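You operate a simulated robot arm through the tools that you are given. There is no shell and no other tool.

You run a simulated robot arm. Do the job below in one go: nothing can be reset, and whatever is moved stays where it is left.

JOB
Reload the tape dispenser with the blue roll from the rack.
Fine: the empty core goes in the green tub; shut the clear hood and feed out one strip. Where these are worked on the way, their far stop is far enough and under half their travel is too little: clear hood.

Only the result counts: the job must be done as asked and must still hold three seconds after the hand-in. Knocking over, shifting, dropping, spilling or breaking anything else fails it.

ROBOT AND FRAMES
A 7-joint arm with a two-finger parallel gripper, fixed in place. Base frame: the origin is at the foot of the arm, x ahead of it, y to its left, z up; the work surface is at about z = 870. Units: mm, rad, N and s.
With the tool pointing down near the work surface it reaches from about 100 to 640 mm from the base axis. Its first joint turns from -1.152 to 1.152 rad. Payload 1.57 kg.
The tool frame sits at the grasp point between the pads (the TCP): z along the fingers, y along the line on which they close. The tips reach 30 mm beyond it. Largest opening 80 mm; finger width 17, thickness 12; the body of the gripper, 40 by 82 mm, starts 80 mm behind the TCP.
Orientation is told as [roll, pitch, yaw] about the base's x, y, z axes, in that order, counted from this pose: with the fingers straight down and closing along the base's y, the tool's x points along the base's -x, its y along +y and its z along -z.

CONTROLS
- The arm moves only by the tool move_arm. Its argument "plan" is one flat list of numbers, 7 for each row, row after row: the shift along the base's x, y, z in units of 300 mm (1.0 is 300 mm), then the turn, a rotation vector about the base's x, y, z in units of 120 degrees (1.0 is 120 degrees), then the finger opening in mm, from 0 to 80. In form: [x, y, z, rx, ry, rz, fingers, x, y, z, rx, ry, rz, fingers, ...]. A call has 1 to 20 rows; each row is the pose to reach, as a shift and turn from the pose commanded when the call began. A call with a number of a shift or a turn outside -1 to 1 is refused whole. A row lasts 0.2 s, in which the tool goes at most 50 mm and 0.15 rad; a call with a longer step from one row to the next is refused whole, and so is a gripper value outside its range. Where a pose cannot be reached the arm comes as near as it can. A force on the tool above 60 N (or 10 N above the force at the start of the call, whichever is more), or a blocked arm, ends the call early, and 0.2 s more pass. The fingers move at their own pace (about 72 mm/s each) and stop on an object; they squeeze with about 42 N. The grip force told is the motor's: it shows also when the fingers shut on nothing. Time passes only in rows, and 0.2 s behind the last, so rows that repeat a pose let the fingers close. It gives the time, the measured TCP pose, the force on the tool (base axes), the opening and the grip force at its end, in the units of the frame above (readings bear some noise), with the torque about the TCP (base axes, N m) and any sound that the robot's microphone picked up.
- Cameras (640 x 400 px; columns grow to the right, rows downward): "scene" is fixed at [65.7, 444.2, 1418.9]; the picture's right is [-0.65, -0.76, 0.00], its down [-0.47, 0.40, -0.79] and it looks along [0.60, -0.52, -0.62] (base axes); focal length 337 px, centre (320, 200). "wrist" rides on the gripper at [72, -7, -122] in the tool frame; the picture's right is [0.09, 1.00, 0.00], its down [-0.84, 0.08, -0.54] and it looks along [-0.54, 0.05, 0.84] (tool axes); focal length 238 px, centre (320, 200). There is no depth. A picture from a camera that has moved, and an enlarged one, comes with that camera's place and axes in the base frame and with its lens.
- capture(camera): a new picture of that camera. The clock stands still meanwhile.
- zoom(camera, box): a new picture of the part [left, top, right, bottom] of that camera's present view, enlarged. The clock stands still meanwhile.
- close_job(): hands the job in; it is judged then, once.

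Places have to be worked out from the pictures, the camera data and where the tool is seen. Open the gripper and draw the arm clear of the work before you hand the job in, unless the task says otherwise.

The tools are called after "Emit:" as a command line: name --argument value ..., lists and objects as JSON in quotes. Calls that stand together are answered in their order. move_arm: Moves the arm, as the interface text tells. Its arguments: {"type":"object","properties":{"plan":{"type":"array","items":{"type":"number"}}},"required":["plan"]} The other tools are called the same way: capture (camera) takes a picture; zoom (camera, box) takes an enlarged picture of a part of a camera's view; close_job () hands the job in.

At the start:

```text
time: 0.0
tcp_pos: [416.1, 101.2, 1196.8]
ee_rot: [0.001, -0.001, 0.0]
wrist_force: [0.6, -0.1, -0.1]
ft_torque: [-0.01, 0.0, -0.02]
finger_gap: 80.1
grip_force: 0.0
```

scene: 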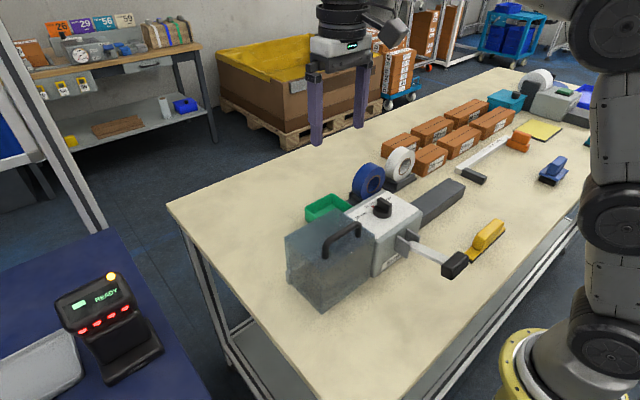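
wrist: 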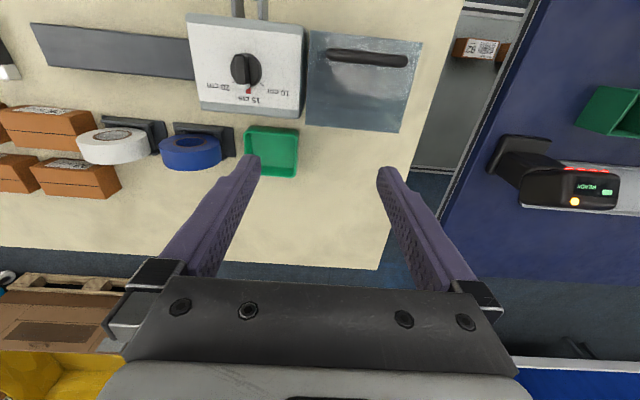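

I start by looking closely at the dispenser, the rack and the tub in enlarged pictures before moving anything.

Emit:
zoom --camera "scene" --box '[270, 140, 520, 320]'

Emit:
zoom --camera "wrist" --box '[0, 0, 440, 220]'

Emit:
zoom --camera "scene" --box '[30, 240, 190, 390]'

```text
2.22 times, centred on (395, 230) of scene
camera zoom: at [65.7, 444.2, 1418.9], right [-0.65, -0.76, 0.0], down [-0.47, 0.4, -0.79], along [0.6, -0.52, -0.62], focal length 749 px, centre (153, 133)
```

zoom: 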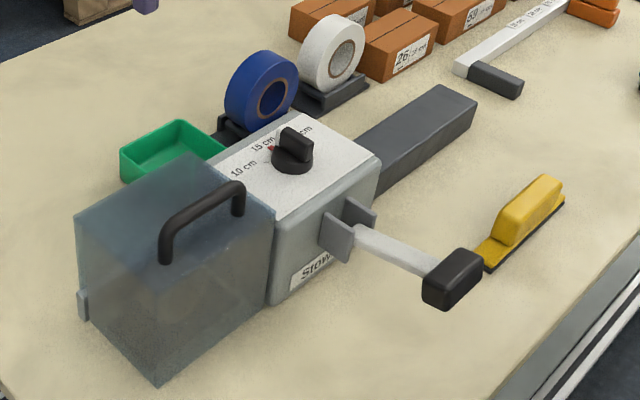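

```text
1.45 times, centred on (220, 110) of wrist
camera zoom: at [343.6, 93.9, 1319.1], right [-0.09, 1.0, 0.0], down [0.84, 0.08, 0.54], along [0.54, 0.05, -0.84], focal length 347 px, centre (466, 331)
```

zoom: 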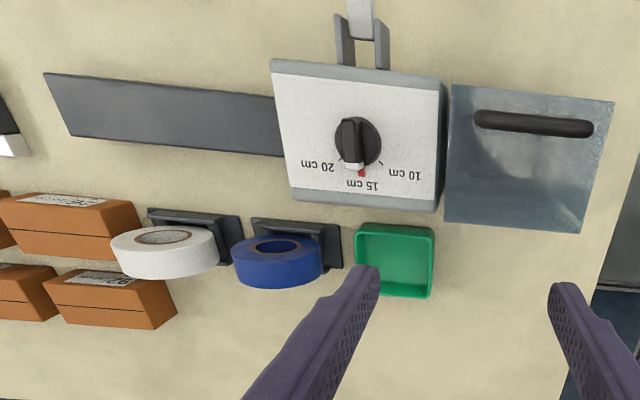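

```text
2.67 times, centred on (110, 315) of scene
camera zoom: at [65.7, 444.2, 1418.9], right [-0.65, -0.76, 0.0], down [-0.47, 0.4, -0.79], along [0.6, -0.52, -0.62], focal length 898 px, centre (880, -107)
```

zoom: 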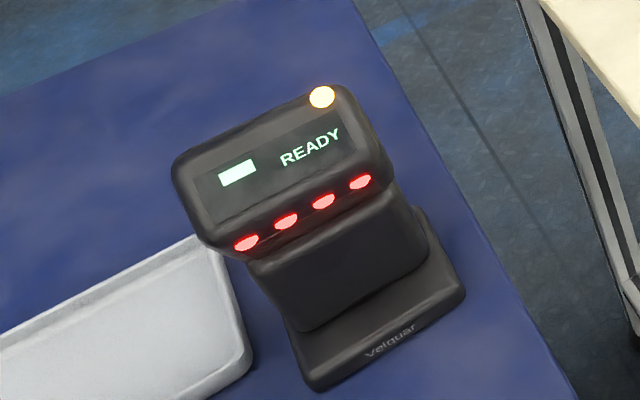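

The dispenser body sits around (373, 14), with its clear hood on the +y side around (350–440, 85–205). The blue roll is near (506, -120, 918) and the green tub near (530, 8). I'll move to a safe height on the robot side of the hood to look inside it.

Emit:
move_arm --plan '[-0.096, 0.031, -0.065, 0, 0, 0, 80, -0.192, 0.062, -0.13, 0, 0, 0, 80, -0.288, 0.093, -0.195, 0, 0, 0, 80, -0.384, 0.124, -0.26, 0, 0, 0, 80, -0.48, 0.155, -0.323, 0, 0, 0, 80]'

Emit:
capture --camera "wrist"

Emit:
capture --camera "scene"

```text
time: 1.2
tcp_pos: [271.8, 147.2, 1100.1]
ee_rot: [-0.001, 0.0, 0.0]
wrist_force: [0.6, -0.2, 0.5]
ft_torque: [0.0, -0.01, 0.0]
finger_gap: 80.3
grip_force: 0.1
```

```text
taken
camera wrist: at [199.0, 140.8, 1222.4], right [-0.09, 1.0, 0.0], down [0.84, 0.08, 0.54], along [0.54, 0.05, -0.84], focal length 238 px, centre (320, 200)
```

wrist: 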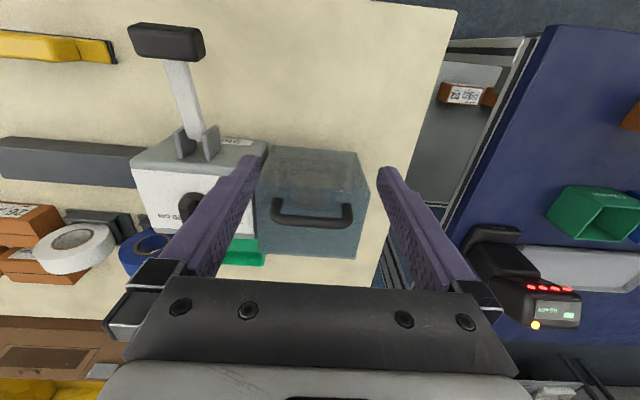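

```text
taken
```

scene: 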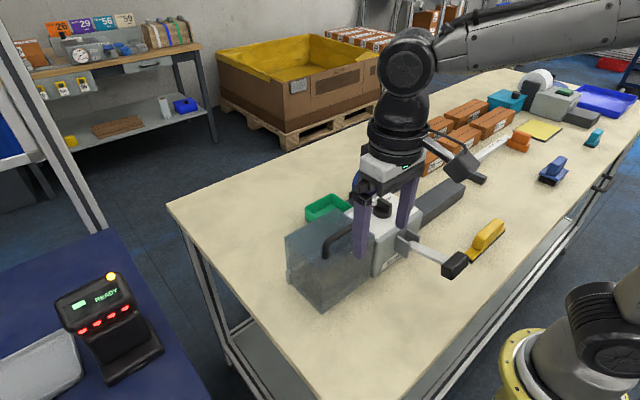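

Emit:
zoom --camera "wrist" --box '[230, 130, 400, 270]'

Emit:
zoom --camera "wrist" --box '[110, 10, 280, 150]'

Emit:
zoom --camera "scene" --box '[270, 190, 430, 320]'

```text
2.86 times, centred on (315, 200) of wrist
camera zoom: at [199.0, 140.8, 1222.4], right [-0.09, 1.0, 0.0], down [0.84, 0.08, 0.54], along [0.54, 0.05, -0.84], focal length 681 px, centre (334, 200)
```

zoom: 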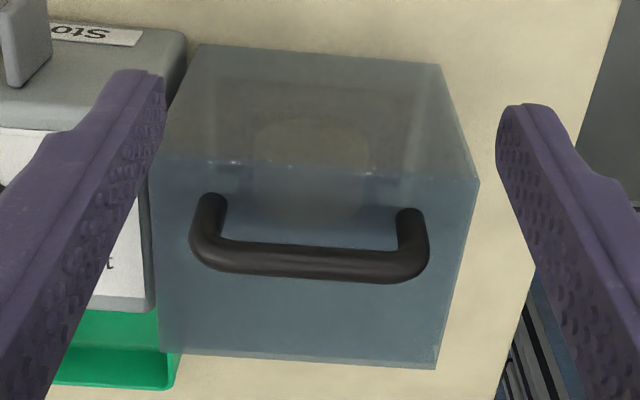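

```text
2.86 times, centred on (195, 80) of wrist
camera zoom: at [199.0, 140.8, 1222.4], right [-0.09, 1.0, 0.0], down [0.84, 0.08, 0.54], along [0.54, 0.05, -0.84], focal length 681 px, centre (677, 543)
```

zoom: 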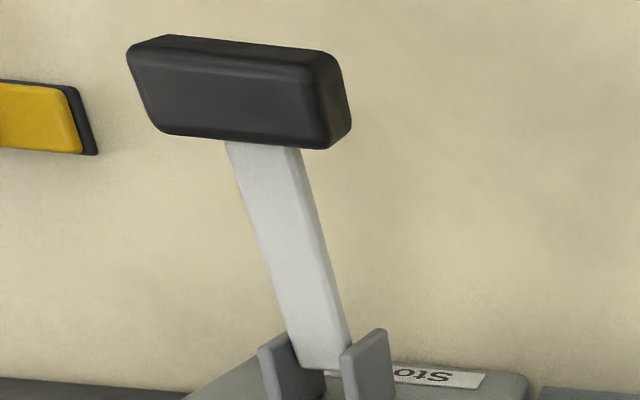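

```text
3.08 times, centred on (350, 255) of scene
camera zoom: at [65.7, 444.2, 1418.9], right [-0.65, -0.76, 0.0], down [-0.47, 0.4, -0.79], along [0.6, -0.52, -0.62], focal length 1036 px, centre (228, 31)
```

zoom: 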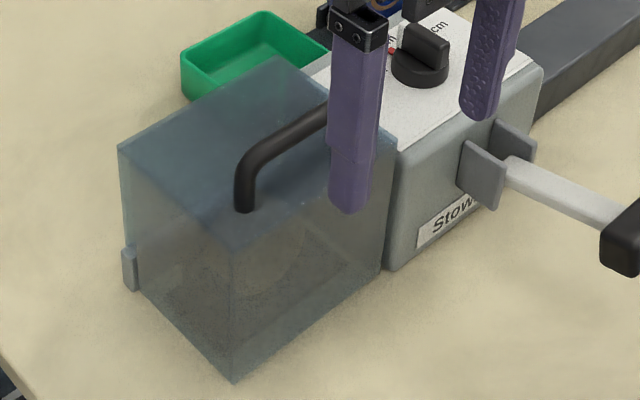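

The hood spans roughly x 329–431, y 84–210, with its top at z≈998. The handle bar runs along y at about (347, 146, 1030), and the hinge looks to be low at the back. Before touching anything I'll look at the roll rack from closer up.

Emit:
move_arm --plan '[0.061, -0.124, 0, 0, 0, 0, 80, 0.122, -0.248, 0, 0, 0, 0, 80, 0.183, -0.371, 0, 0, 0, 0, 80, 0.244, -0.495, 0, 0, 0, 0, 80, 0.305, -0.619, 0, 0, 0, 0, 80, 0.366, -0.743, 0, 0, 0, 0, 80, 0.427, -0.867, 0, 0, 0, 0, 80]'

Emit:
capture --camera "wrist"

Emit:
zoom --camera "scene" --box '[300, 130, 460, 230]'

```text
time: 2.8
tcp_pos: [404.1, -112.4, 1101.0]
ee_rot: [0.001, -0.001, -0.001]
wrist_force: [0.7, 0.1, -0.3]
ft_torque: [-0.01, 0.0, 0.0]
finger_gap: 80.0
grip_force: 0.1
```

```text
taken
camera wrist: at [332.0, -120.2, 1222.8], right [-0.09, 1.0, 0.0], down [0.84, 0.08, 0.54], along [0.54, 0.05, -0.84], focal length 238 px, centre (320, 200)
```

wrist: 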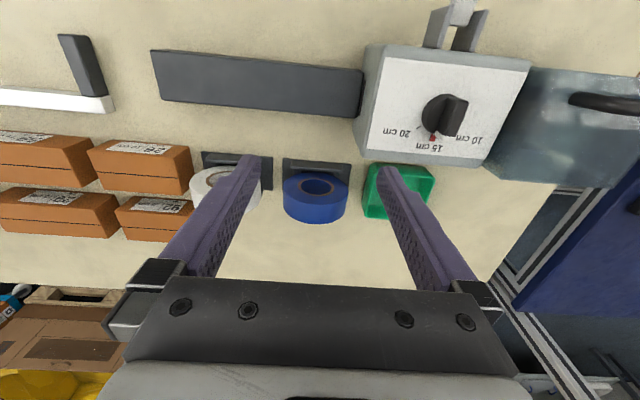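

```text
4.00 times, centred on (380, 180) of scene
camera zoom: at [65.7, 444.2, 1418.9], right [-0.65, -0.76, 0.0], down [-0.47, 0.4, -0.79], along [0.6, -0.52, -0.62], focal length 1348 px, centre (80, 280)
```

zoom: 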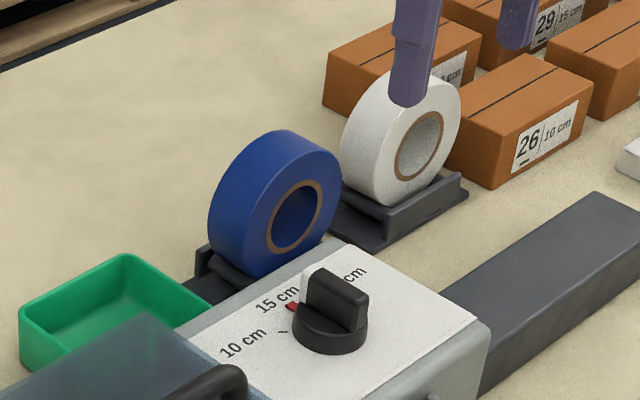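

Emit:
zoom --camera "wrist" --box '[230, 130, 450, 250]'

Emit:
zoom --camera "wrist" --box '[340, 0, 560, 200]'

```text
2.91 times, centred on (340, 190) of wrist
camera zoom: at [332.0, -120.2, 1222.8], right [-0.09, 1.0, 0.0], down [0.84, 0.08, 0.54], along [0.54, 0.05, -0.84], focal length 693 px, centre (262, 229)
```

zoom: 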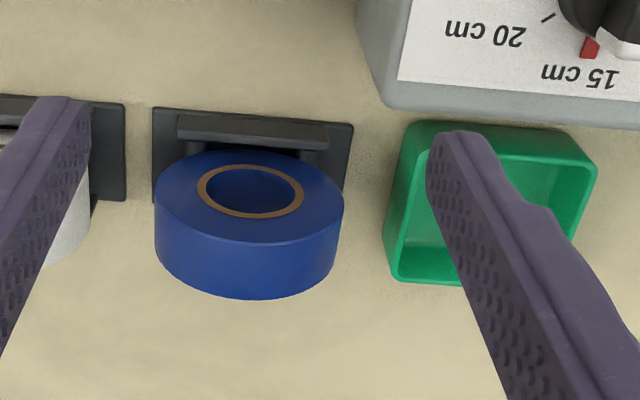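

```text
2.00 times, centred on (450, 100) of wrist
camera zoom: at [332.0, -120.2, 1222.8], right [-0.09, 1.0, 0.0], down [0.84, 0.08, 0.54], along [0.54, 0.05, -0.84], focal length 477 px, centre (60, 400)
```

zoom: 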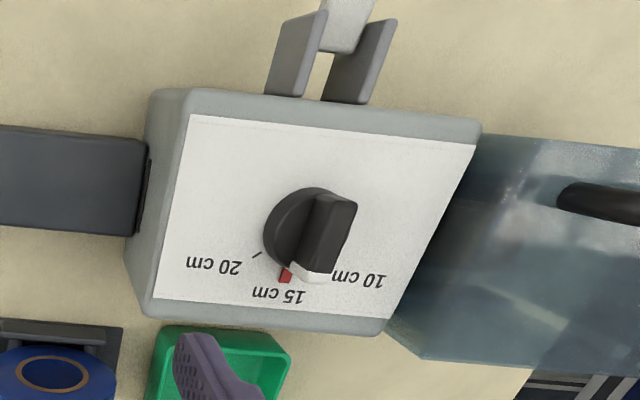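

The blue roll stands upright with its axis along x. Its front face centre is at about (497, -110, 931), its diameter is about 90 mm, its width about 35 mm and its hole about 43 mm. I'll now go above the hood handle and turn the tool -90° about z so the fingers close along x across the bar.

Emit:
move_arm --plan '[-0.016, 0.078, 0.005, 0, 0, -0.068, 80, -0.032, 0.157, 0.01, 0, 0, -0.136, 80, -0.048, 0.235, 0.015, 0, 0, -0.205, 80, -0.064, 0.313, 0.02, 0, 0, -0.273, 80, -0.08, 0.391, 0.025, 0, 0, -0.341, 80, -0.096, 0.47, 0.03, 0, 0, -0.409, 80, -0.112, 0.548, 0.033, 0, 0, -0.477, 80, -0.128, 0.626, 0.033, 0, 0, -0.545, 80, -0.144, 0.704, 0.033, 0, 0, -0.614, 80, -0.16, 0.783, 0.033, 0, 0, -0.682, 80, -0.176, 0.861, 0.033, 0, 0, -0.75, 80, -0.176, 0.861, 0.033, 0, 0, -0.75, 80]'

Emit:
capture --camera "wrist"

Emit:
capture --camera "scene"

```text
time: 5.4
tcp_pos: [345.0, 146.1, 1108.9]
ee_rot: [-0.001, -0.001, -1.573]
wrist_force: [-0.9, 0.3, -0.1]
ft_torque: [0.01, 0.0, -0.03]
finger_gap: 80.2
grip_force: 0.1
```

```text
taken
camera wrist: at [338.5, 218.2, 1231.9], right [1.0, 0.09, 0.0], down [0.08, -0.84, 0.54], along [0.05, -0.54, -0.84], focal length 238 px, centre (320, 200)
```

wrist: 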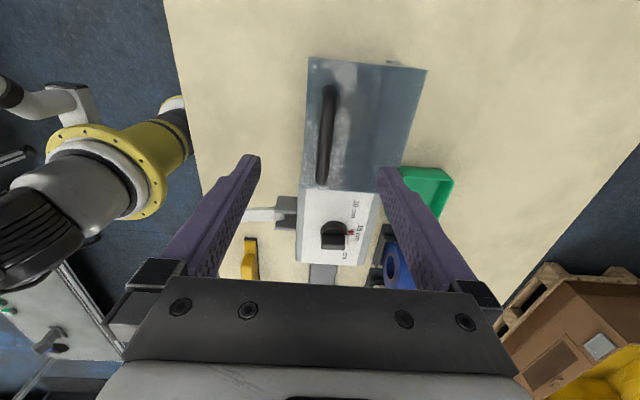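

```text
taken
```

scene: 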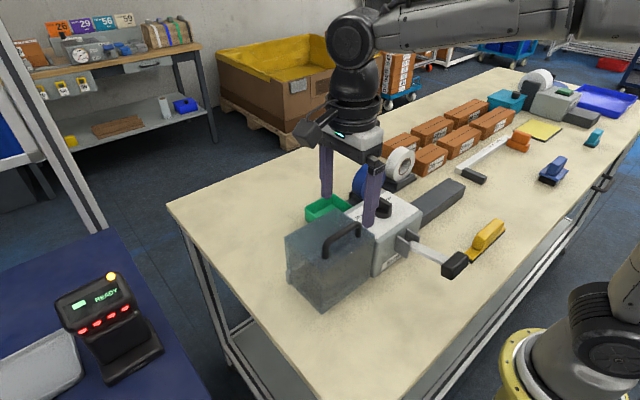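

Emit:
zoom --camera "wrist" --box '[280, 40, 480, 210]'

Emit:
zoom --camera "scene" --box '[270, 190, 430, 320]'

```text
2.35 times, centred on (380, 125) of wrist
camera zoom: at [338.5, 218.2, 1231.9], right [1.0, 0.09, 0.0], down [0.08, -0.84, 0.54], along [0.05, -0.54, -0.84], focal length 561 px, centre (179, 376)
```

zoom: 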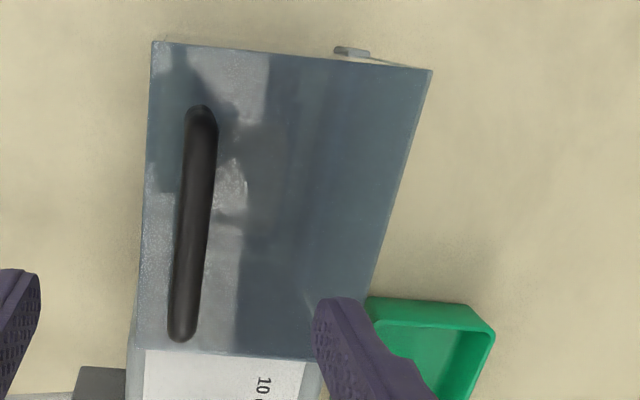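

```text
3.08 times, centred on (350, 255) of scene
camera zoom: at [65.7, 444.2, 1418.9], right [-0.65, -0.76, 0.0], down [-0.47, 0.4, -0.79], along [0.6, -0.52, -0.62], focal length 1036 px, centre (228, 31)
```

zoom: 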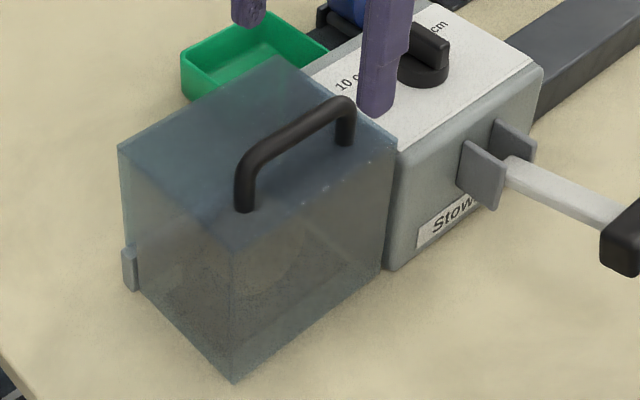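

The new view puts the handle bar at x≈349, y centre≈149, z≈1028, with a hinge ear low at the back near (431, 211, 890). I'll lower over the bar and close the fingers to 18 mm, so they cage the bar without squeezing it.

Emit:
move_arm --plan '[0.013, 0.01, -0.08, 0, 0, 0, 80, 0.013, 0.01, -0.16, 0, 0, 0, 80, 0.013, 0.01, -0.236, 0, 0, 0, 80, 0.013, 0.01, -0.236, 0, 0, 0, 50, 0.013, 0.01, -0.236, 0, 0, 0, 25, 0.013, 0.01, -0.236, 0, 0, 0, 18, 0.013, 0.01, -0.236, 0, 0, 0, 18]'

Emit:
zoom --camera "wrist" --box '[220, 40, 420, 240]'

Emit:
zoom --camera "scene" --box '[270, 190, 430, 320]'

```text
time: 7.0
tcp_pos: [352.9, 148.9, 1038.4]
ee_rot: [0.001, -0.001, -1.571]
wrist_force: [-0.3, -0.5, -0.9]
ft_torque: [0.0, -0.02, 0.02]
finger_gap: 18.3
grip_force: 0.0
```

```text
2.00 times, centred on (320, 140) of wrist
camera zoom: at [344.0, 220.6, 1161.2], right [1.0, 0.09, 0.0], down [0.08, -0.84, 0.54], along [0.05, -0.54, -0.84], focal length 477 px, centre (320, 320)
```

zoom: 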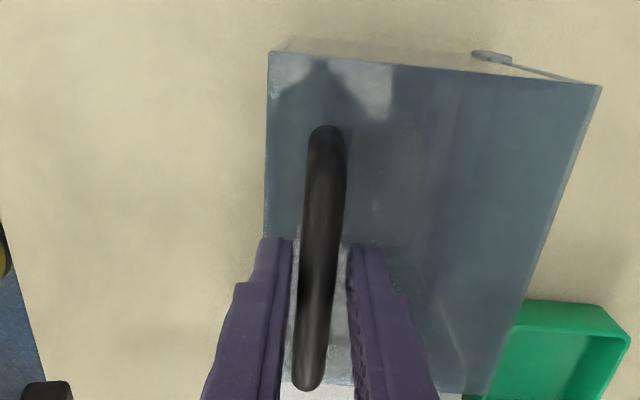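

```text
3.08 times, centred on (350, 255) of scene
camera zoom: at [65.7, 444.2, 1418.9], right [-0.65, -0.76, 0.0], down [-0.47, 0.4, -0.79], along [0.6, -0.52, -0.62], focal length 1036 px, centre (228, 31)
```

zoom: 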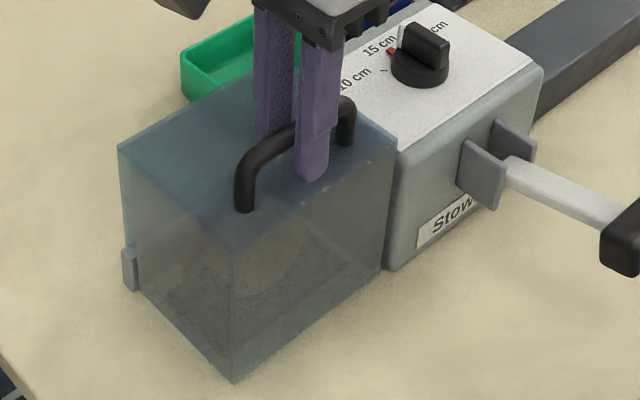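

The bar sits between the fingers with a little slack. I'll draw it through the first 20° of the arc I expect about the low rear hinge, watching the force to check my hinge guess.

Emit:
move_arm --plan '[0.0437, 0, 0.022, 0, 0, 0, 18, 0.0867, 0, 0.0437, 0, 0, 0, 18, 0.131, 0, 0.0617, 0, 0, 0, 18, 0.1763, 0, 0.0757, 0, 0, 0, 18]'

Emit:
capture --camera "scene"

Emit:
zoom --camera "scene" --box '[270, 190, 430, 320]'

```text
time: 8.0
tcp_pos: [405.4, 148.6, 1062.7]
ee_rot: [-0.001, -0.001, -1.571]
wrist_force: [-1.0, 0.1, 0.3]
ft_torque: [-0.03, -0.01, 0.01]
finger_gap: 18.2
grip_force: 0.3
```

```text
taken
```

scene: 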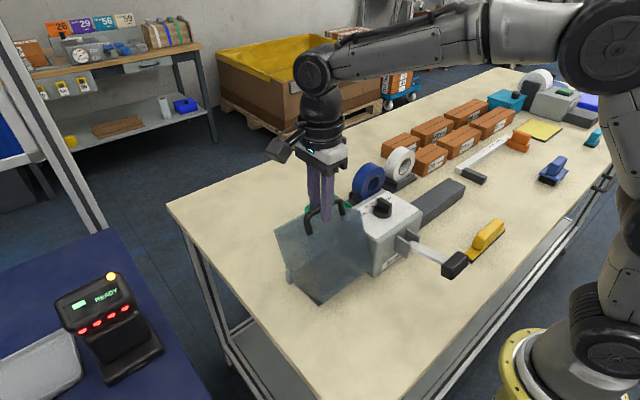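

```text
3.08 times, centred on (350, 255) of scene
camera zoom: at [65.7, 444.2, 1418.9], right [-0.65, -0.76, 0.0], down [-0.47, 0.4, -0.79], along [0.6, -0.52, -0.62], focal length 1036 px, centre (228, 31)
```

zoom: 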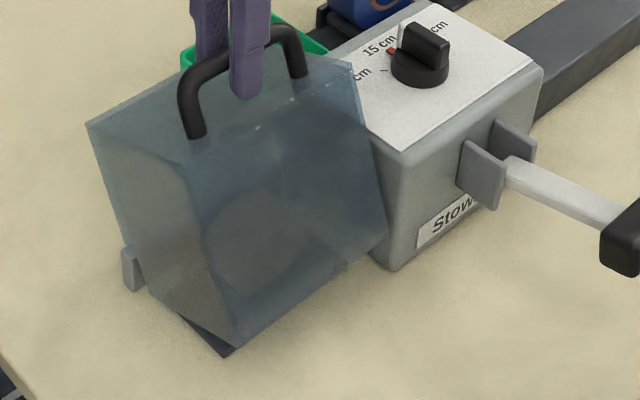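

The hood swings freely about the low rear hinge with almost no force. I'll continue the arc another 40°.

Emit:
move_arm --plan '[0.0463, 0, 0.01, 0, 0, 0, 18, 0.0927, 0, 0.016, 0, 0, 0, 18, 0.1393, 0, 0.0177, 0, 0, 0, 18, 0.1857, 0, 0.0157, 0, 0, 0, 18, 0.228, 0, 0.006, 0, 0, 0, 18, 0.2693, 0, -0.0073, 0, 0, 0, 18, 0.3127, 0, -0.0247, 0, 0, 0, 18, 0.3527, 0, -0.0457, 0, 0, 0, 18]'

Emit:
capture --camera "scene"

Emit:
zoom --camera "scene" --box '[230, 170, 430, 320]'

```text
time: 9.8
tcp_pos: [509.2, 147.9, 1048.8]
ee_rot: [-0.001, 0.001, -1.57]
wrist_force: [0.9, 0.4, 0.2]
ft_torque: [-0.01, -0.02, -0.01]
finger_gap: 18.1
grip_force: 0.2
```

```text
taken
```

scene: 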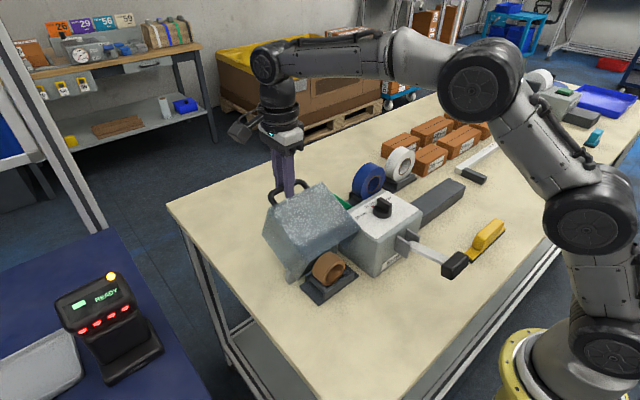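

```text
2.67 times, centred on (330, 245) of scene
camera zoom: at [65.7, 444.2, 1418.9], right [-0.65, -0.76, 0.0], down [-0.47, 0.4, -0.79], along [0.6, -0.52, -0.62], focal length 898 px, centre (293, 80)
```

zoom: 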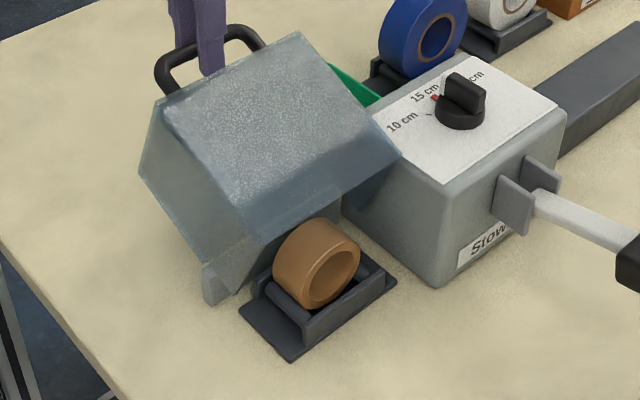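

The hood is now about 60° open. The bare brown core sits in a cradle on the base, with its axis along x like the rack rolls. I'll continue the arc to about 90° open.

Emit:
move_arm --plan '[0.0397, 0, -0.0247, 0, 0, 0, 18, 0.0773, 0, -0.0527, 0, 0, 0, 18, 0.112, 0, -0.0837, 0, 0, 0, 18, 0.144, 0, -0.1177, 0, 0, 0, 18, 0.1727, 0, -0.1543, 0, 0, 0, 18, 0.1983, 0, -0.1937, 0, 0, 0, 18]'

Emit:
zoom --camera "scene" --box '[210, 150, 430, 320]'

Emit:
capture --camera "wrist"

```text
time: 11.2
tcp_pos: [569.3, 148.3, 988.8]
ee_rot: [0.001, 0.0, -1.569]
wrist_force: [-0.3, -0.1, -0.1]
ft_torque: [-0.03, 0.0, -0.01]
finger_gap: 17.6
grip_force: 0.0
```

```text
2.35 times, centred on (320, 235) of scene
camera zoom: at [65.7, 444.2, 1418.9], right [-0.65, -0.76, 0.0], down [-0.47, 0.4, -0.79], along [0.6, -0.52, -0.62], focal length 793 px, centre (320, 118)
```

zoom: 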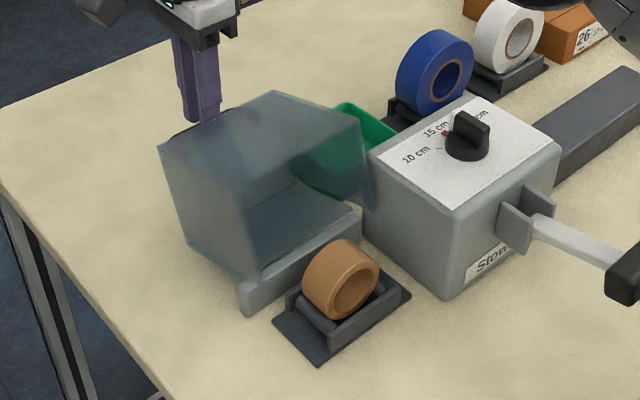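

```text
taken
camera wrist: at [562.7, 220.9, 1111.8], right [1.0, 0.09, 0.0], down [0.08, -0.84, 0.54], along [0.05, -0.54, -0.84], focal length 238 px, centre (320, 200)
```

wrist: 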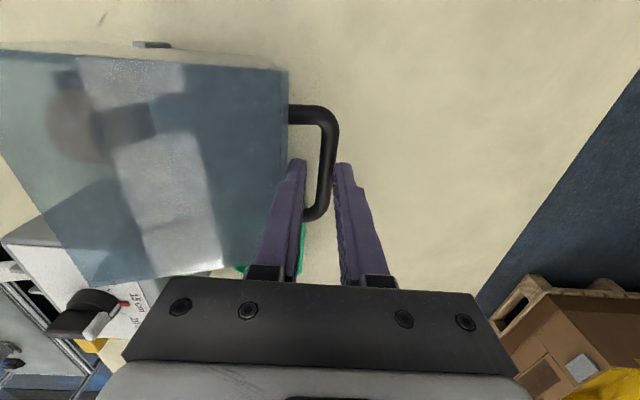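

The hood is now about 90° over. I'll look closely at where the bar sits between the fingers, to see whether the hood is leaning on the gripper or on its own stop.

Emit:
zoom --camera "wrist" --box '[260, 90, 390, 230]'

Emit:
zoom --camera "scene" --box '[250, 160, 370, 290]'

```text
2.86 times, centred on (325, 160) of wrist
camera zoom: at [562.7, 220.9, 1111.8], right [1.0, 0.09, 0.0], down [0.08, -0.84, 0.54], along [0.05, -0.54, -0.84], focal length 681 px, centre (306, 314)
```

zoom: 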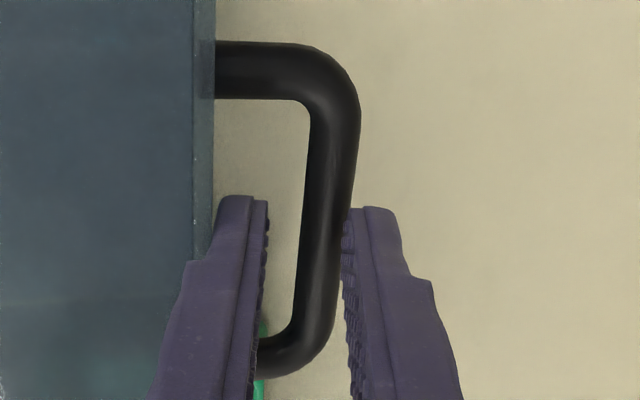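

```text
3.08 times, centred on (310, 225) of scene
camera zoom: at [65.7, 444.2, 1418.9], right [-0.65, -0.76, 0.0], down [-0.47, 0.4, -0.79], along [0.6, -0.52, -0.62], focal length 1036 px, centre (351, 123)
```

zoom: 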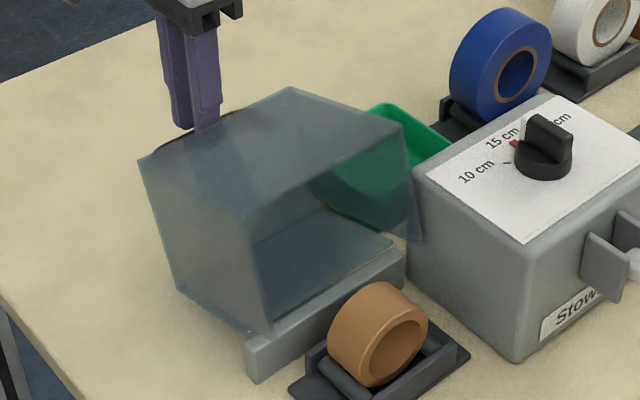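

The bar touches the +x finger, so the hood may be leaning on the gripper. I'll move a further 5° along the arc, within the cage slack, and see whether the bar follows.

Emit:
move_arm --plan '[0.011, 0, -0.02, 0, 0, 0, 18, 0.022, 0, -0.041, 0, 0, 0, 18, 0.022, 0, -0.041, 0, 0, 0, 18]'

Emit:
zoom --camera "wrist" --box '[260, 90, 390, 230]'

Emit:
zoom --camera "scene" --box '[250, 160, 370, 290]'

```text
time: 12.0
tcp_pos: [576.4, 150.2, 977.9]
ee_rot: [0.001, 0.001, -1.571]
wrist_force: [2.2, -1.2, -0.4]
ft_torque: [0.0, -0.03, 0.05]
finger_gap: 17.0
grip_force: 0.0
```

```text
2.86 times, centred on (325, 160) of wrist
camera zoom: at [569.3, 221.1, 1099.9], right [1.0, 0.09, 0.0], down [0.08, -0.84, 0.54], along [0.05, -0.54, -0.84], focal length 681 px, centre (306, 314)
```

zoom: 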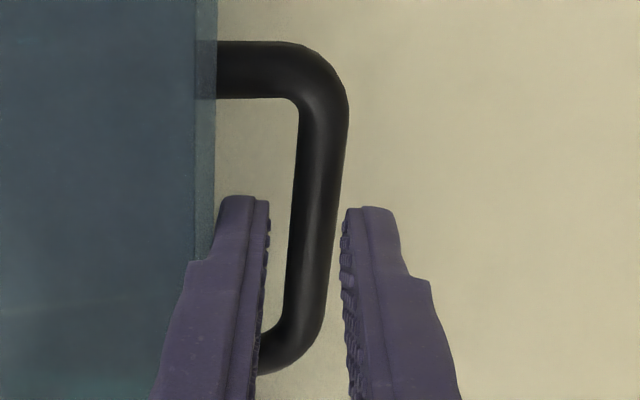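

```text
3.08 times, centred on (310, 225) of scene
camera zoom: at [65.8, 444.2, 1418.9], right [-0.65, -0.76, 0.0], down [-0.47, 0.4, -0.79], along [0.6, -0.52, -0.62], focal length 1036 px, centre (351, 123)
```

zoom: 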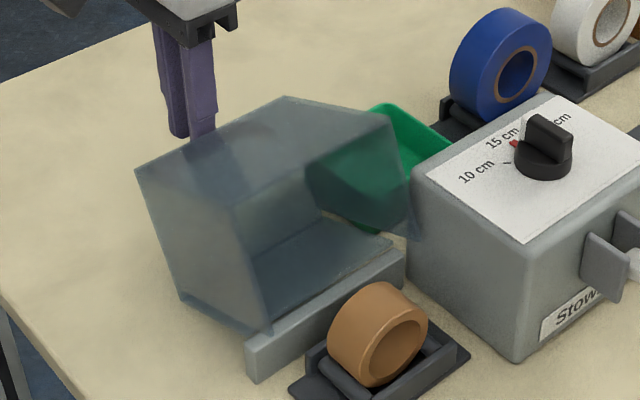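

The bar followed most of the way, so the hood is still swinging. I'll go another few degrees within the slack to find its stop.

Emit:
move_arm --plan '[0.009, 0, -0.0215, 0, 0, 0, 18, 0.018, 0, -0.043, 0, 0, 0, 18, 0.018, 0, -0.043, 0, 0, 0, 18]'

Emit:
zoom --camera "wrist" --box '[260, 90, 390, 230]'

Emit:
zoom --camera "scene" --box '[250, 160, 370, 290]'

```text
time: 12.8
tcp_pos: [581.6, 149.5, 964.2]
ee_rot: [0.001, 0.001, -1.57]
wrist_force: [0.4, -0.3, -0.6]
ft_torque: [-0.01, -0.01, -0.01]
finger_gap: 17.9
grip_force: 0.1
```

```text
2.86 times, centred on (325, 160) of wrist
camera zoom: at [574.9, 221.2, 1087.1], right [1.0, 0.09, 0.0], down [0.08, -0.84, 0.54], along [0.05, -0.54, -0.84], focal length 681 px, centre (306, 314)
```

zoom: 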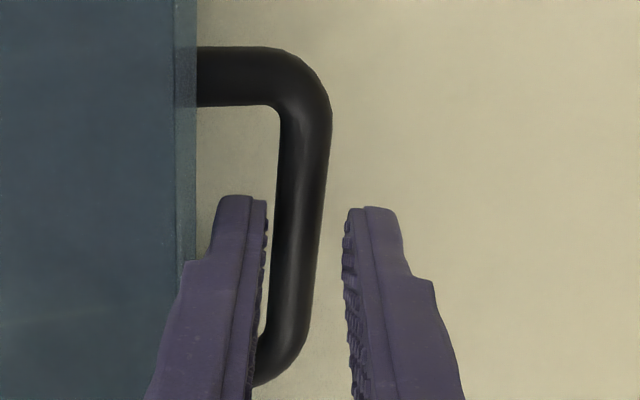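

```text
3.08 times, centred on (310, 225) of scene
camera zoom: at [65.7, 444.2, 1418.9], right [-0.65, -0.76, 0.0], down [-0.47, 0.4, -0.79], along [0.6, -0.52, -0.62], focal length 1036 px, centre (351, 123)
```

zoom: 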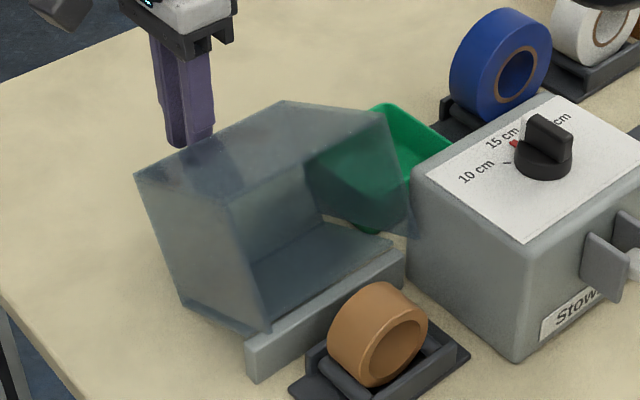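

The hood has settled against its rear stop at a bit past 90°, and the bar is free in the cage. I'll rise straight up out of the handle, then turn back to yaw 0 and view the core and cradle from the robot side.

Emit:
move_arm --plan '[-0.006, 0, 0, 0, 0, 0, 18, -0.006, 0, 0.14, 0, 0, 0, 18, -0.006, 0, 0.28, 0, 0, 0, 18, -0.006, 0, 0.42, 0, 0, 0, 30, -0.09, 0, 0.42, 0, 0, 0.068, 50, -0.18, 0, 0.42, 0, 0, 0.136, 80, -0.27, 0, 0.42, 0, 0, 0.205, 80, -0.36, 0, 0.42, 0, 0, 0.273, 80, -0.45, 0, 0.42, 0, 0, 0.341, 80, -0.54, 0, 0.42, 0, 0, 0.409, 80, -0.63, 0, 0.42, 0, 0, 0.477, 80, -0.72, 0, 0.4, 0, 0, 0.545, 80, -0.81, 0, 0.38, 0, 0, 0.614, 80, -0.89, 0, 0.35, 0, 0, 0.682, 80, -0.97, 0, 0.3, 0, 0, 0.75, 80, -0.97, 0, 0.3, 0, 0, 0.75, 80]'

Emit:
capture --camera "wrist"

Emit:
capture --camera "scene"

```text
time: 16.2
tcp_pos: [290.6, 149.0, 1054.5]
ee_rot: [0.001, 0.0, 0.001]
wrist_force: [-0.3, 1.1, 0.6]
ft_torque: [0.02, -0.01, -0.01]
finger_gap: 80.0
grip_force: 0.0
```

```text
taken
camera wrist: at [217.5, 142.2, 1177.0], right [-0.09, 1.0, 0.0], down [0.84, 0.08, 0.54], along [0.54, 0.05, -0.84], focal length 238 px, centre (320, 200)
```

wrist: 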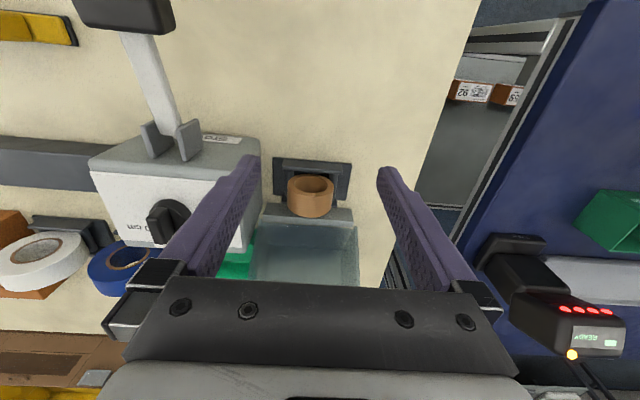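

```text
taken
```

scene: 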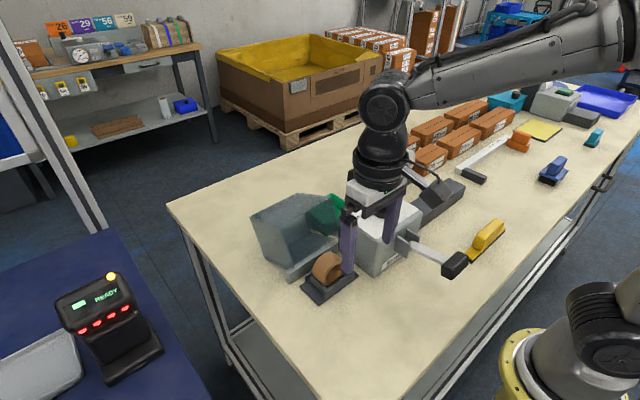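

Emit:
zoom --camera "wrist" --box '[240, 140, 390, 250]'

Emit:
zoom --camera "scene" --box '[280, 230, 380, 310]'

```text
3.64 times, centred on (315, 195) of wrist
camera zoom: at [217.5, 142.2, 1177.0], right [-0.09, 1.0, 0.0], down [0.84, 0.08, 0.54], along [0.54, 0.05, -0.84], focal length 867 px, centre (338, 218)
```

zoom: 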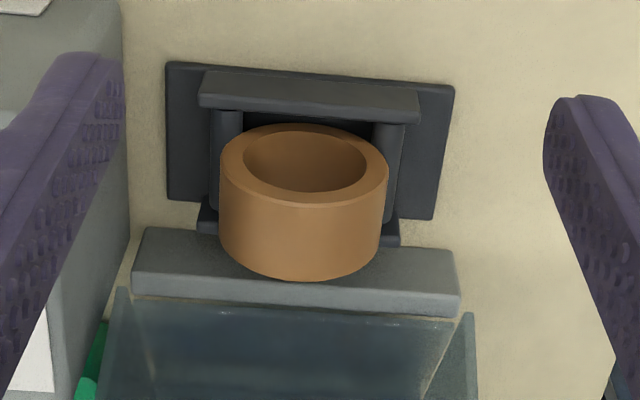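

```text
5.00 times, centred on (330, 270) of scene
camera zoom: at [65.7, 444.2, 1418.9], right [-0.65, -0.76, 0.0], down [-0.47, 0.4, -0.79], along [0.6, -0.52, -0.62], focal length 1684 px, centre (270, -150)
```

zoom: 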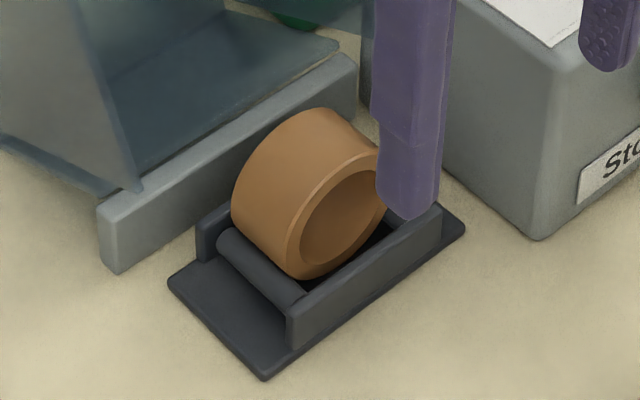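

The cradle has two rollers along x between a front and a back plate. The core is about 59 mm in diameter and 30 mm wide, with its front face centre at about (367, 145, 908), so I'll grip it across its end faces near the top. I'll turn to yaw -90° and hover above it to check the alignment.

Emit:
move_arm --plan '[0.028, -0.001, 0, 0, 0, -0.068, 80, 0.056, -0.002, 0, 0, 0, -0.136, 80, 0.083, -0.003, 0, 0, 0, -0.205, 80, 0.111, -0.005, 0, 0, 0, -0.273, 80, 0.139, -0.006, 0, 0, 0, -0.341, 70, 0.167, -0.007, 0, 0, 0, -0.409, 60, 0.194, -0.008, 0, 0, 0, -0.477, 54, 0.222, -0.009, -0.02, 0, 0, -0.545, 54, 0.25, -0.01, -0.05, 0, 0, -0.614, 54, 0.278, -0.012, -0.1, 0, 0, -0.682, 54, 0.305, -0.013, -0.149, 0, 0, -0.75, 54, 0.305, -0.013, -0.149, 0, 0, -0.75, 54]'

Emit:
capture --camera "wrist"

Emit:
zoom --camera "wrist" --box '[220, 60, 420, 240]'

Emit:
zoom --camera "scene" --box '[250, 180, 410, 310]'

```text
time: 18.8
tcp_pos: [382.7, 144.5, 1010.2]
ee_rot: [0.002, -0.001, -1.573]
wrist_force: [-0.3, 0.4, 0.6]
ft_torque: [-0.02, -0.03, -0.02]
finger_gap: 53.9
grip_force: 0.0
```

```text
taken
camera wrist: at [375.2, 216.2, 1132.5], right [1.0, 0.09, 0.0], down [0.08, -0.84, 0.54], along [0.05, -0.54, -0.84], focal length 238 px, centre (320, 200)
```

wrist: 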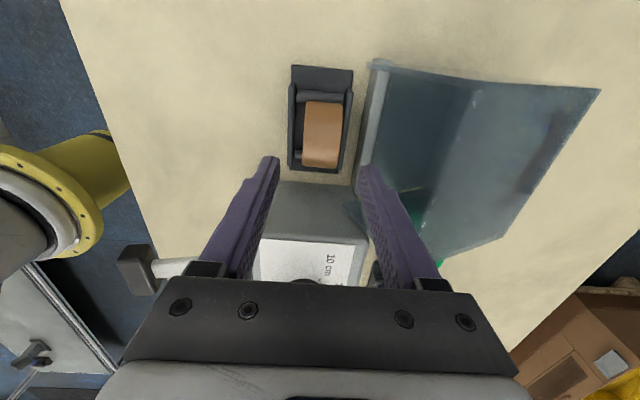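

```text
2.22 times, centred on (320, 150) of wrist
camera zoom: at [375.2, 216.2, 1132.5], right [1.0, 0.09, 0.0], down [0.08, -0.84, 0.54], along [0.05, -0.54, -0.84], focal length 530 px, centre (320, 311)
```

zoom: 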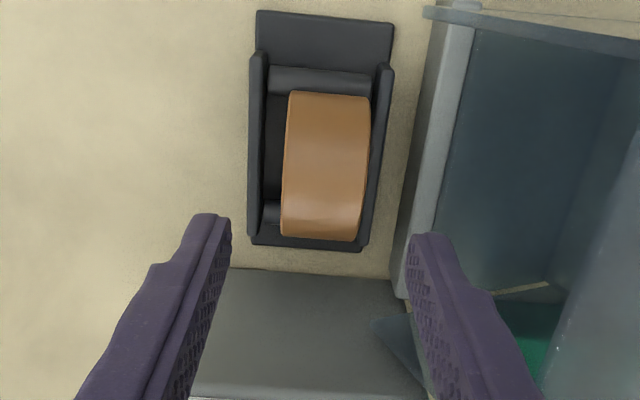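

```text
3.08 times, centred on (330, 245) of scene
camera zoom: at [65.7, 444.2, 1418.9], right [-0.65, -0.76, 0.0], down [-0.47, 0.4, -0.79], along [0.6, -0.52, -0.62], focal length 1036 px, centre (289, 62)
```

zoom: 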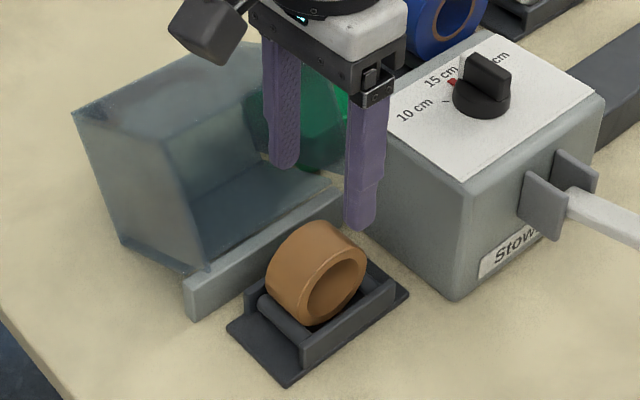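

Seen from above, the core spans x≈368–398 at y≈145–148, inside cradle plates at x≈357 and 405. I'll lower to z≈933 with a 46 mm opening and close on its end faces.

Emit:
move_arm --plan '[0.0033, 0.0033, -0.04, 0, 0, 0, 46, 0.0033, 0.0033, -0.12, 0, 0, 0, 46, 0.0033, 0.0033, -0.2, 0, 0, 0, 46, 0.0033, 0.0033, -0.2567, 0, 0, 0, 46, 0.0033, 0.0033, -0.2567, 0, 0, 0, 46]'

Emit:
zoom --camera "wrist" --box '[220, 60, 420, 240]'

Emit:
zoom --camera "scene" --box '[270, 220, 390, 310]'

```text
time: 20.0
tcp_pos: [383.2, 144.6, 933.2]
ee_rot: [-0.002, 0.0, -1.573]
wrist_force: [0.6, 0.0, 1.0]
ft_torque: [0.02, 0.02, -0.01]
finger_gap: 46.1
grip_force: 0.1
```

```text
2.22 times, centred on (320, 150) of wrist
camera zoom: at [376.2, 216.3, 1055.9], right [1.0, 0.09, 0.0], down [0.08, -0.84, 0.54], along [0.05, -0.54, -0.84], focal length 530 px, centre (320, 311)
```

zoom: 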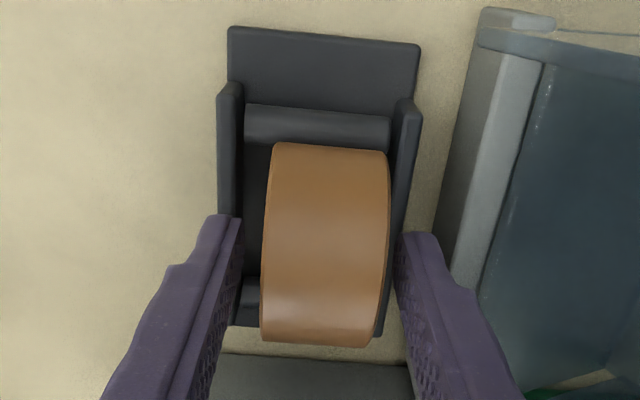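

```text
4.44 times, centred on (330, 265) of scene
camera zoom: at [65.7, 444.2, 1418.9], right [-0.65, -0.76, 0.0], down [-0.47, 0.4, -0.79], along [0.6, -0.52, -0.62], focal length 1497 px, centre (276, -89)
```

zoom: 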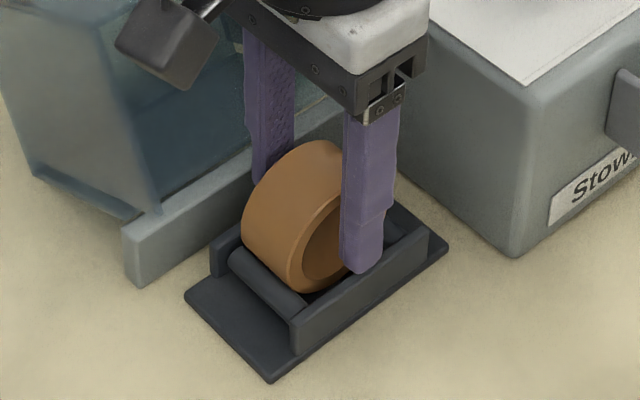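

The fingers straddle the core correctly at y≈145. I'll close on it and lift it straight up by about 120 mm.

Emit:
move_arm --plan '[0, 0, 0, 0, 0, 0, 30, 0, 0, 0, 0, 0, 0, 15, 0, 0, 0, 0, 0, 0, 15, 0, 0, 0, 0, 0, 0, 15]'

Emit:
zoom --camera "wrist" --box '[220, 60, 420, 240]'

```text
time: 21.0
tcp_pos: [383.8, 144.2, 933.2]
ee_rot: [0.0, 0.001, -1.57]
wrist_force: [-0.4, 0.7, 0.0]
ft_torque: [0.0, -0.02, -0.03]
finger_gap: 30.8
grip_force: 39.5
```

```text
2.22 times, centred on (320, 150) of wrist
camera zoom: at [376.2, 216.4, 1056.2], right [1.0, 0.09, 0.0], down [0.08, -0.84, 0.54], along [0.05, -0.54, -0.84], focal length 530 px, centre (320, 311)
```

zoom: 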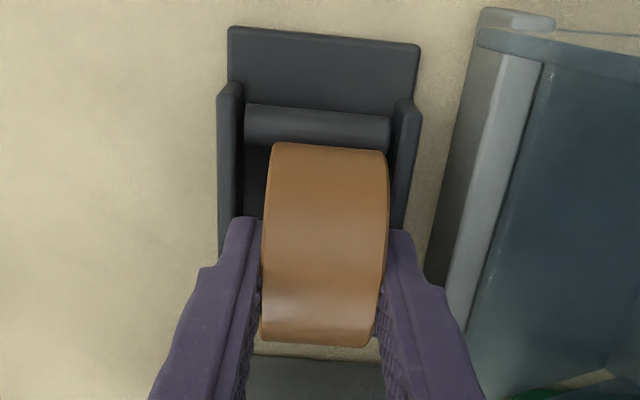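

The core is held, with a 30.8 mm gap and 39.5 N of grip. I'll lift it to z≈1100 and carry it over to hover above the green tub at about (515, 20).

Emit:
move_arm --plan '[0, 0, 0.06, 0, 0, 0, 15, 0, 0, 0.16, 0, 0, 0, 15, 0, 0, 0.29, 0, 0, 0, 15, 0, 0, 0.42, 0, 0, 0, 15, 0, 0, 0.557, 0, 0, 0, 15, 0.088, -0.084, 0.557, 0, 0, 0, 15, 0.176, -0.168, 0.557, 0, 0, 0, 15, 0.264, -0.252, 0.557, 0, 0, 0, 15, 0.352, -0.336, 0.557, 0, 0, 0, 15, 0.44, -0.42, 0.557, 0, 0, 0, 15, 0.44, -0.42, 0.557, 0, 0, 0, 15]'

Emit:
capture --camera "wrist"

Emit:
capture --camera "scene"

```text
time: 23.4
tcp_pos: [517.2, 20.8, 1099.4]
ee_rot: [0.001, 0.0, -1.569]
wrist_force: [0.0, 0.3, -0.6]
ft_torque: [0.02, 0.0, -0.01]
finger_gap: 30.0
grip_force: 39.5
```

```text
taken
camera wrist: at [509.7, 92.7, 1222.8], right [1.0, 0.09, 0.0], down [0.08, -0.84, 0.54], along [0.05, -0.54, -0.84], focal length 238 px, centre (320, 200)
```

wrist: 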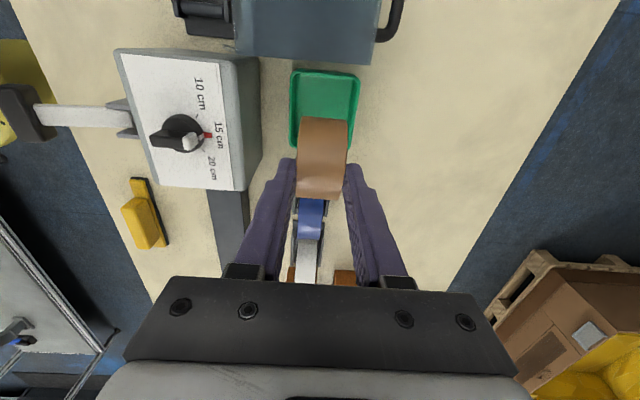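

```text
taken
```

scene: 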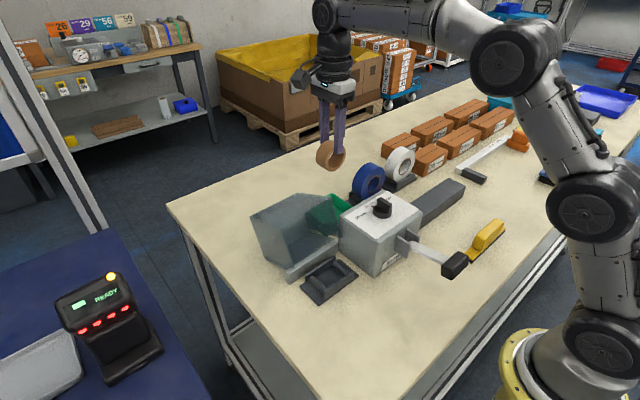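

Emit:
zoom --camera "wrist" --box '[230, 50, 410, 210]'

Emit:
zoom --camera "scene" --box '[280, 120, 420, 240]'

```text
2.50 times, centred on (320, 130) of wrist
camera zoom: at [509.7, 92.7, 1222.8], right [1.0, 0.09, 0.0], down [0.08, -0.84, 0.54], along [0.05, -0.54, -0.84], focal length 596 px, centre (320, 375)
```

zoom: 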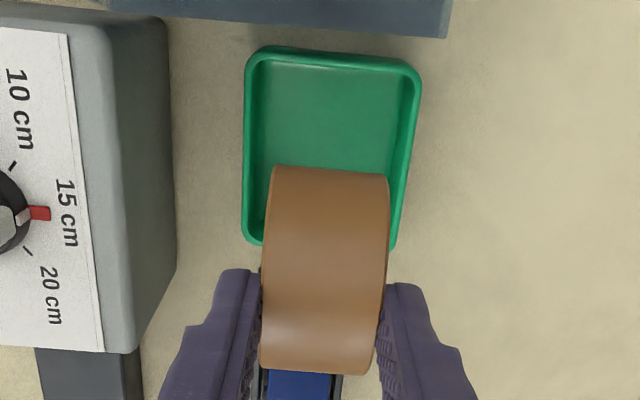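

```text
3.33 times, centred on (350, 180) of scene
camera zoom: at [65.7, 444.2, 1418.9], right [-0.65, -0.76, 0.0], down [-0.47, 0.4, -0.79], along [0.6, -0.52, -0.62], focal length 1123 px, centre (220, 267)
```

zoom: 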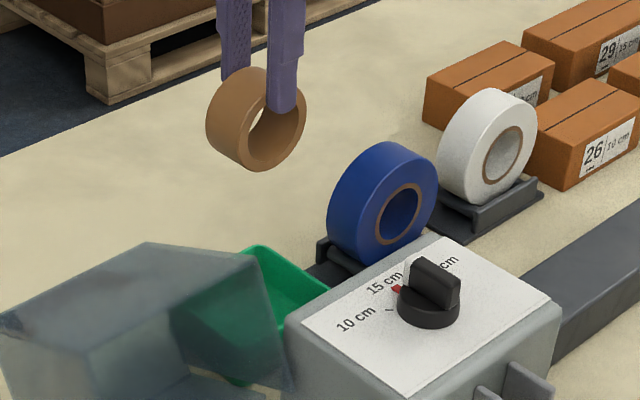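

The tub rim spans x≈477–562 and y≈-27–65, so its centre is about (519, 19). I'll lower the core into it, to a TCP height of about 932, before releasing.

Emit:
move_arm --plan '[0.012, 0, -0.12, 0, 0, 0, 15, 0.012, 0, -0.24, 0, 0, 0, 15, 0.012, 0, -0.36, 0, 0, 0, 15, 0.012, 0, -0.46, 0, 0, 0, 15, 0.012, 0, -0.52, 0, 0, 0, 15, 0.012, 0, -0.555, 0, 0, 0, 15, 0.012, 0, -0.555, 0, 0, 0, 15]'

Emit:
zoom --camera "wrist" --box '[210, 50, 430, 230]'

Emit:
zoom --camera "scene" --box '[270, 130, 410, 250]'

```text
time: 25.0
tcp_pos: [522.4, 19.9, 941.5]
ee_rot: [0.02, 0.001, -1.572]
wrist_force: [-1.2, 2.6, 41.3]
ft_torque: [0.1, 0.41, 0.0]
finger_gap: 30.5
grip_force: 40.0
```

```text
2.22 times, centred on (320, 140) of wrist
camera zoom: at [512.7, 91.5, 1063.4], right [1.0, 0.09, 0.02], down [0.07, -0.84, 0.54], along [0.07, -0.54, -0.84], focal length 530 px, centre (320, 333)
```

zoom: 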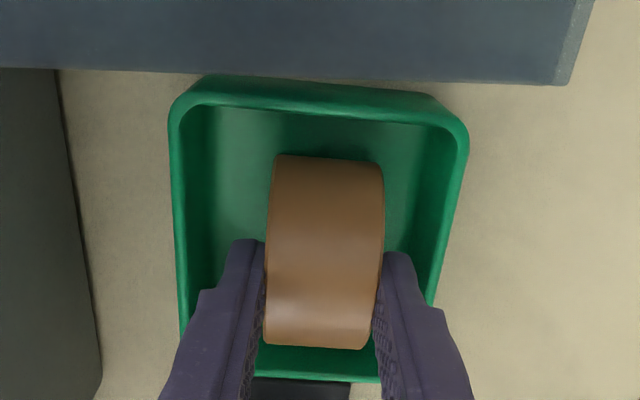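

```text
3.33 times, centred on (340, 190) of scene
camera zoom: at [65.0, 444.2, 1419.0], right [-0.65, -0.76, 0.0], down [-0.47, 0.4, -0.79], along [0.6, -0.52, -0.62], focal length 1123 px, centre (253, 233)
```

zoom: 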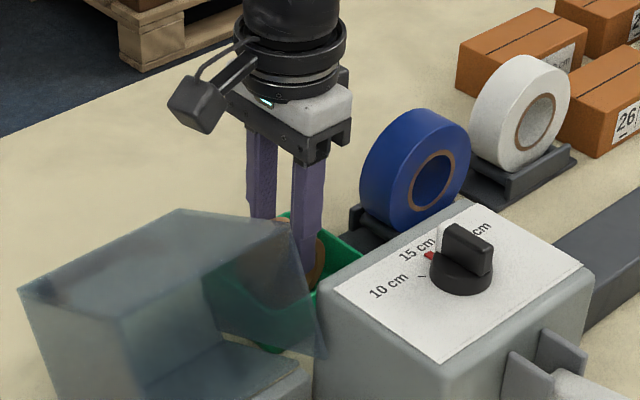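

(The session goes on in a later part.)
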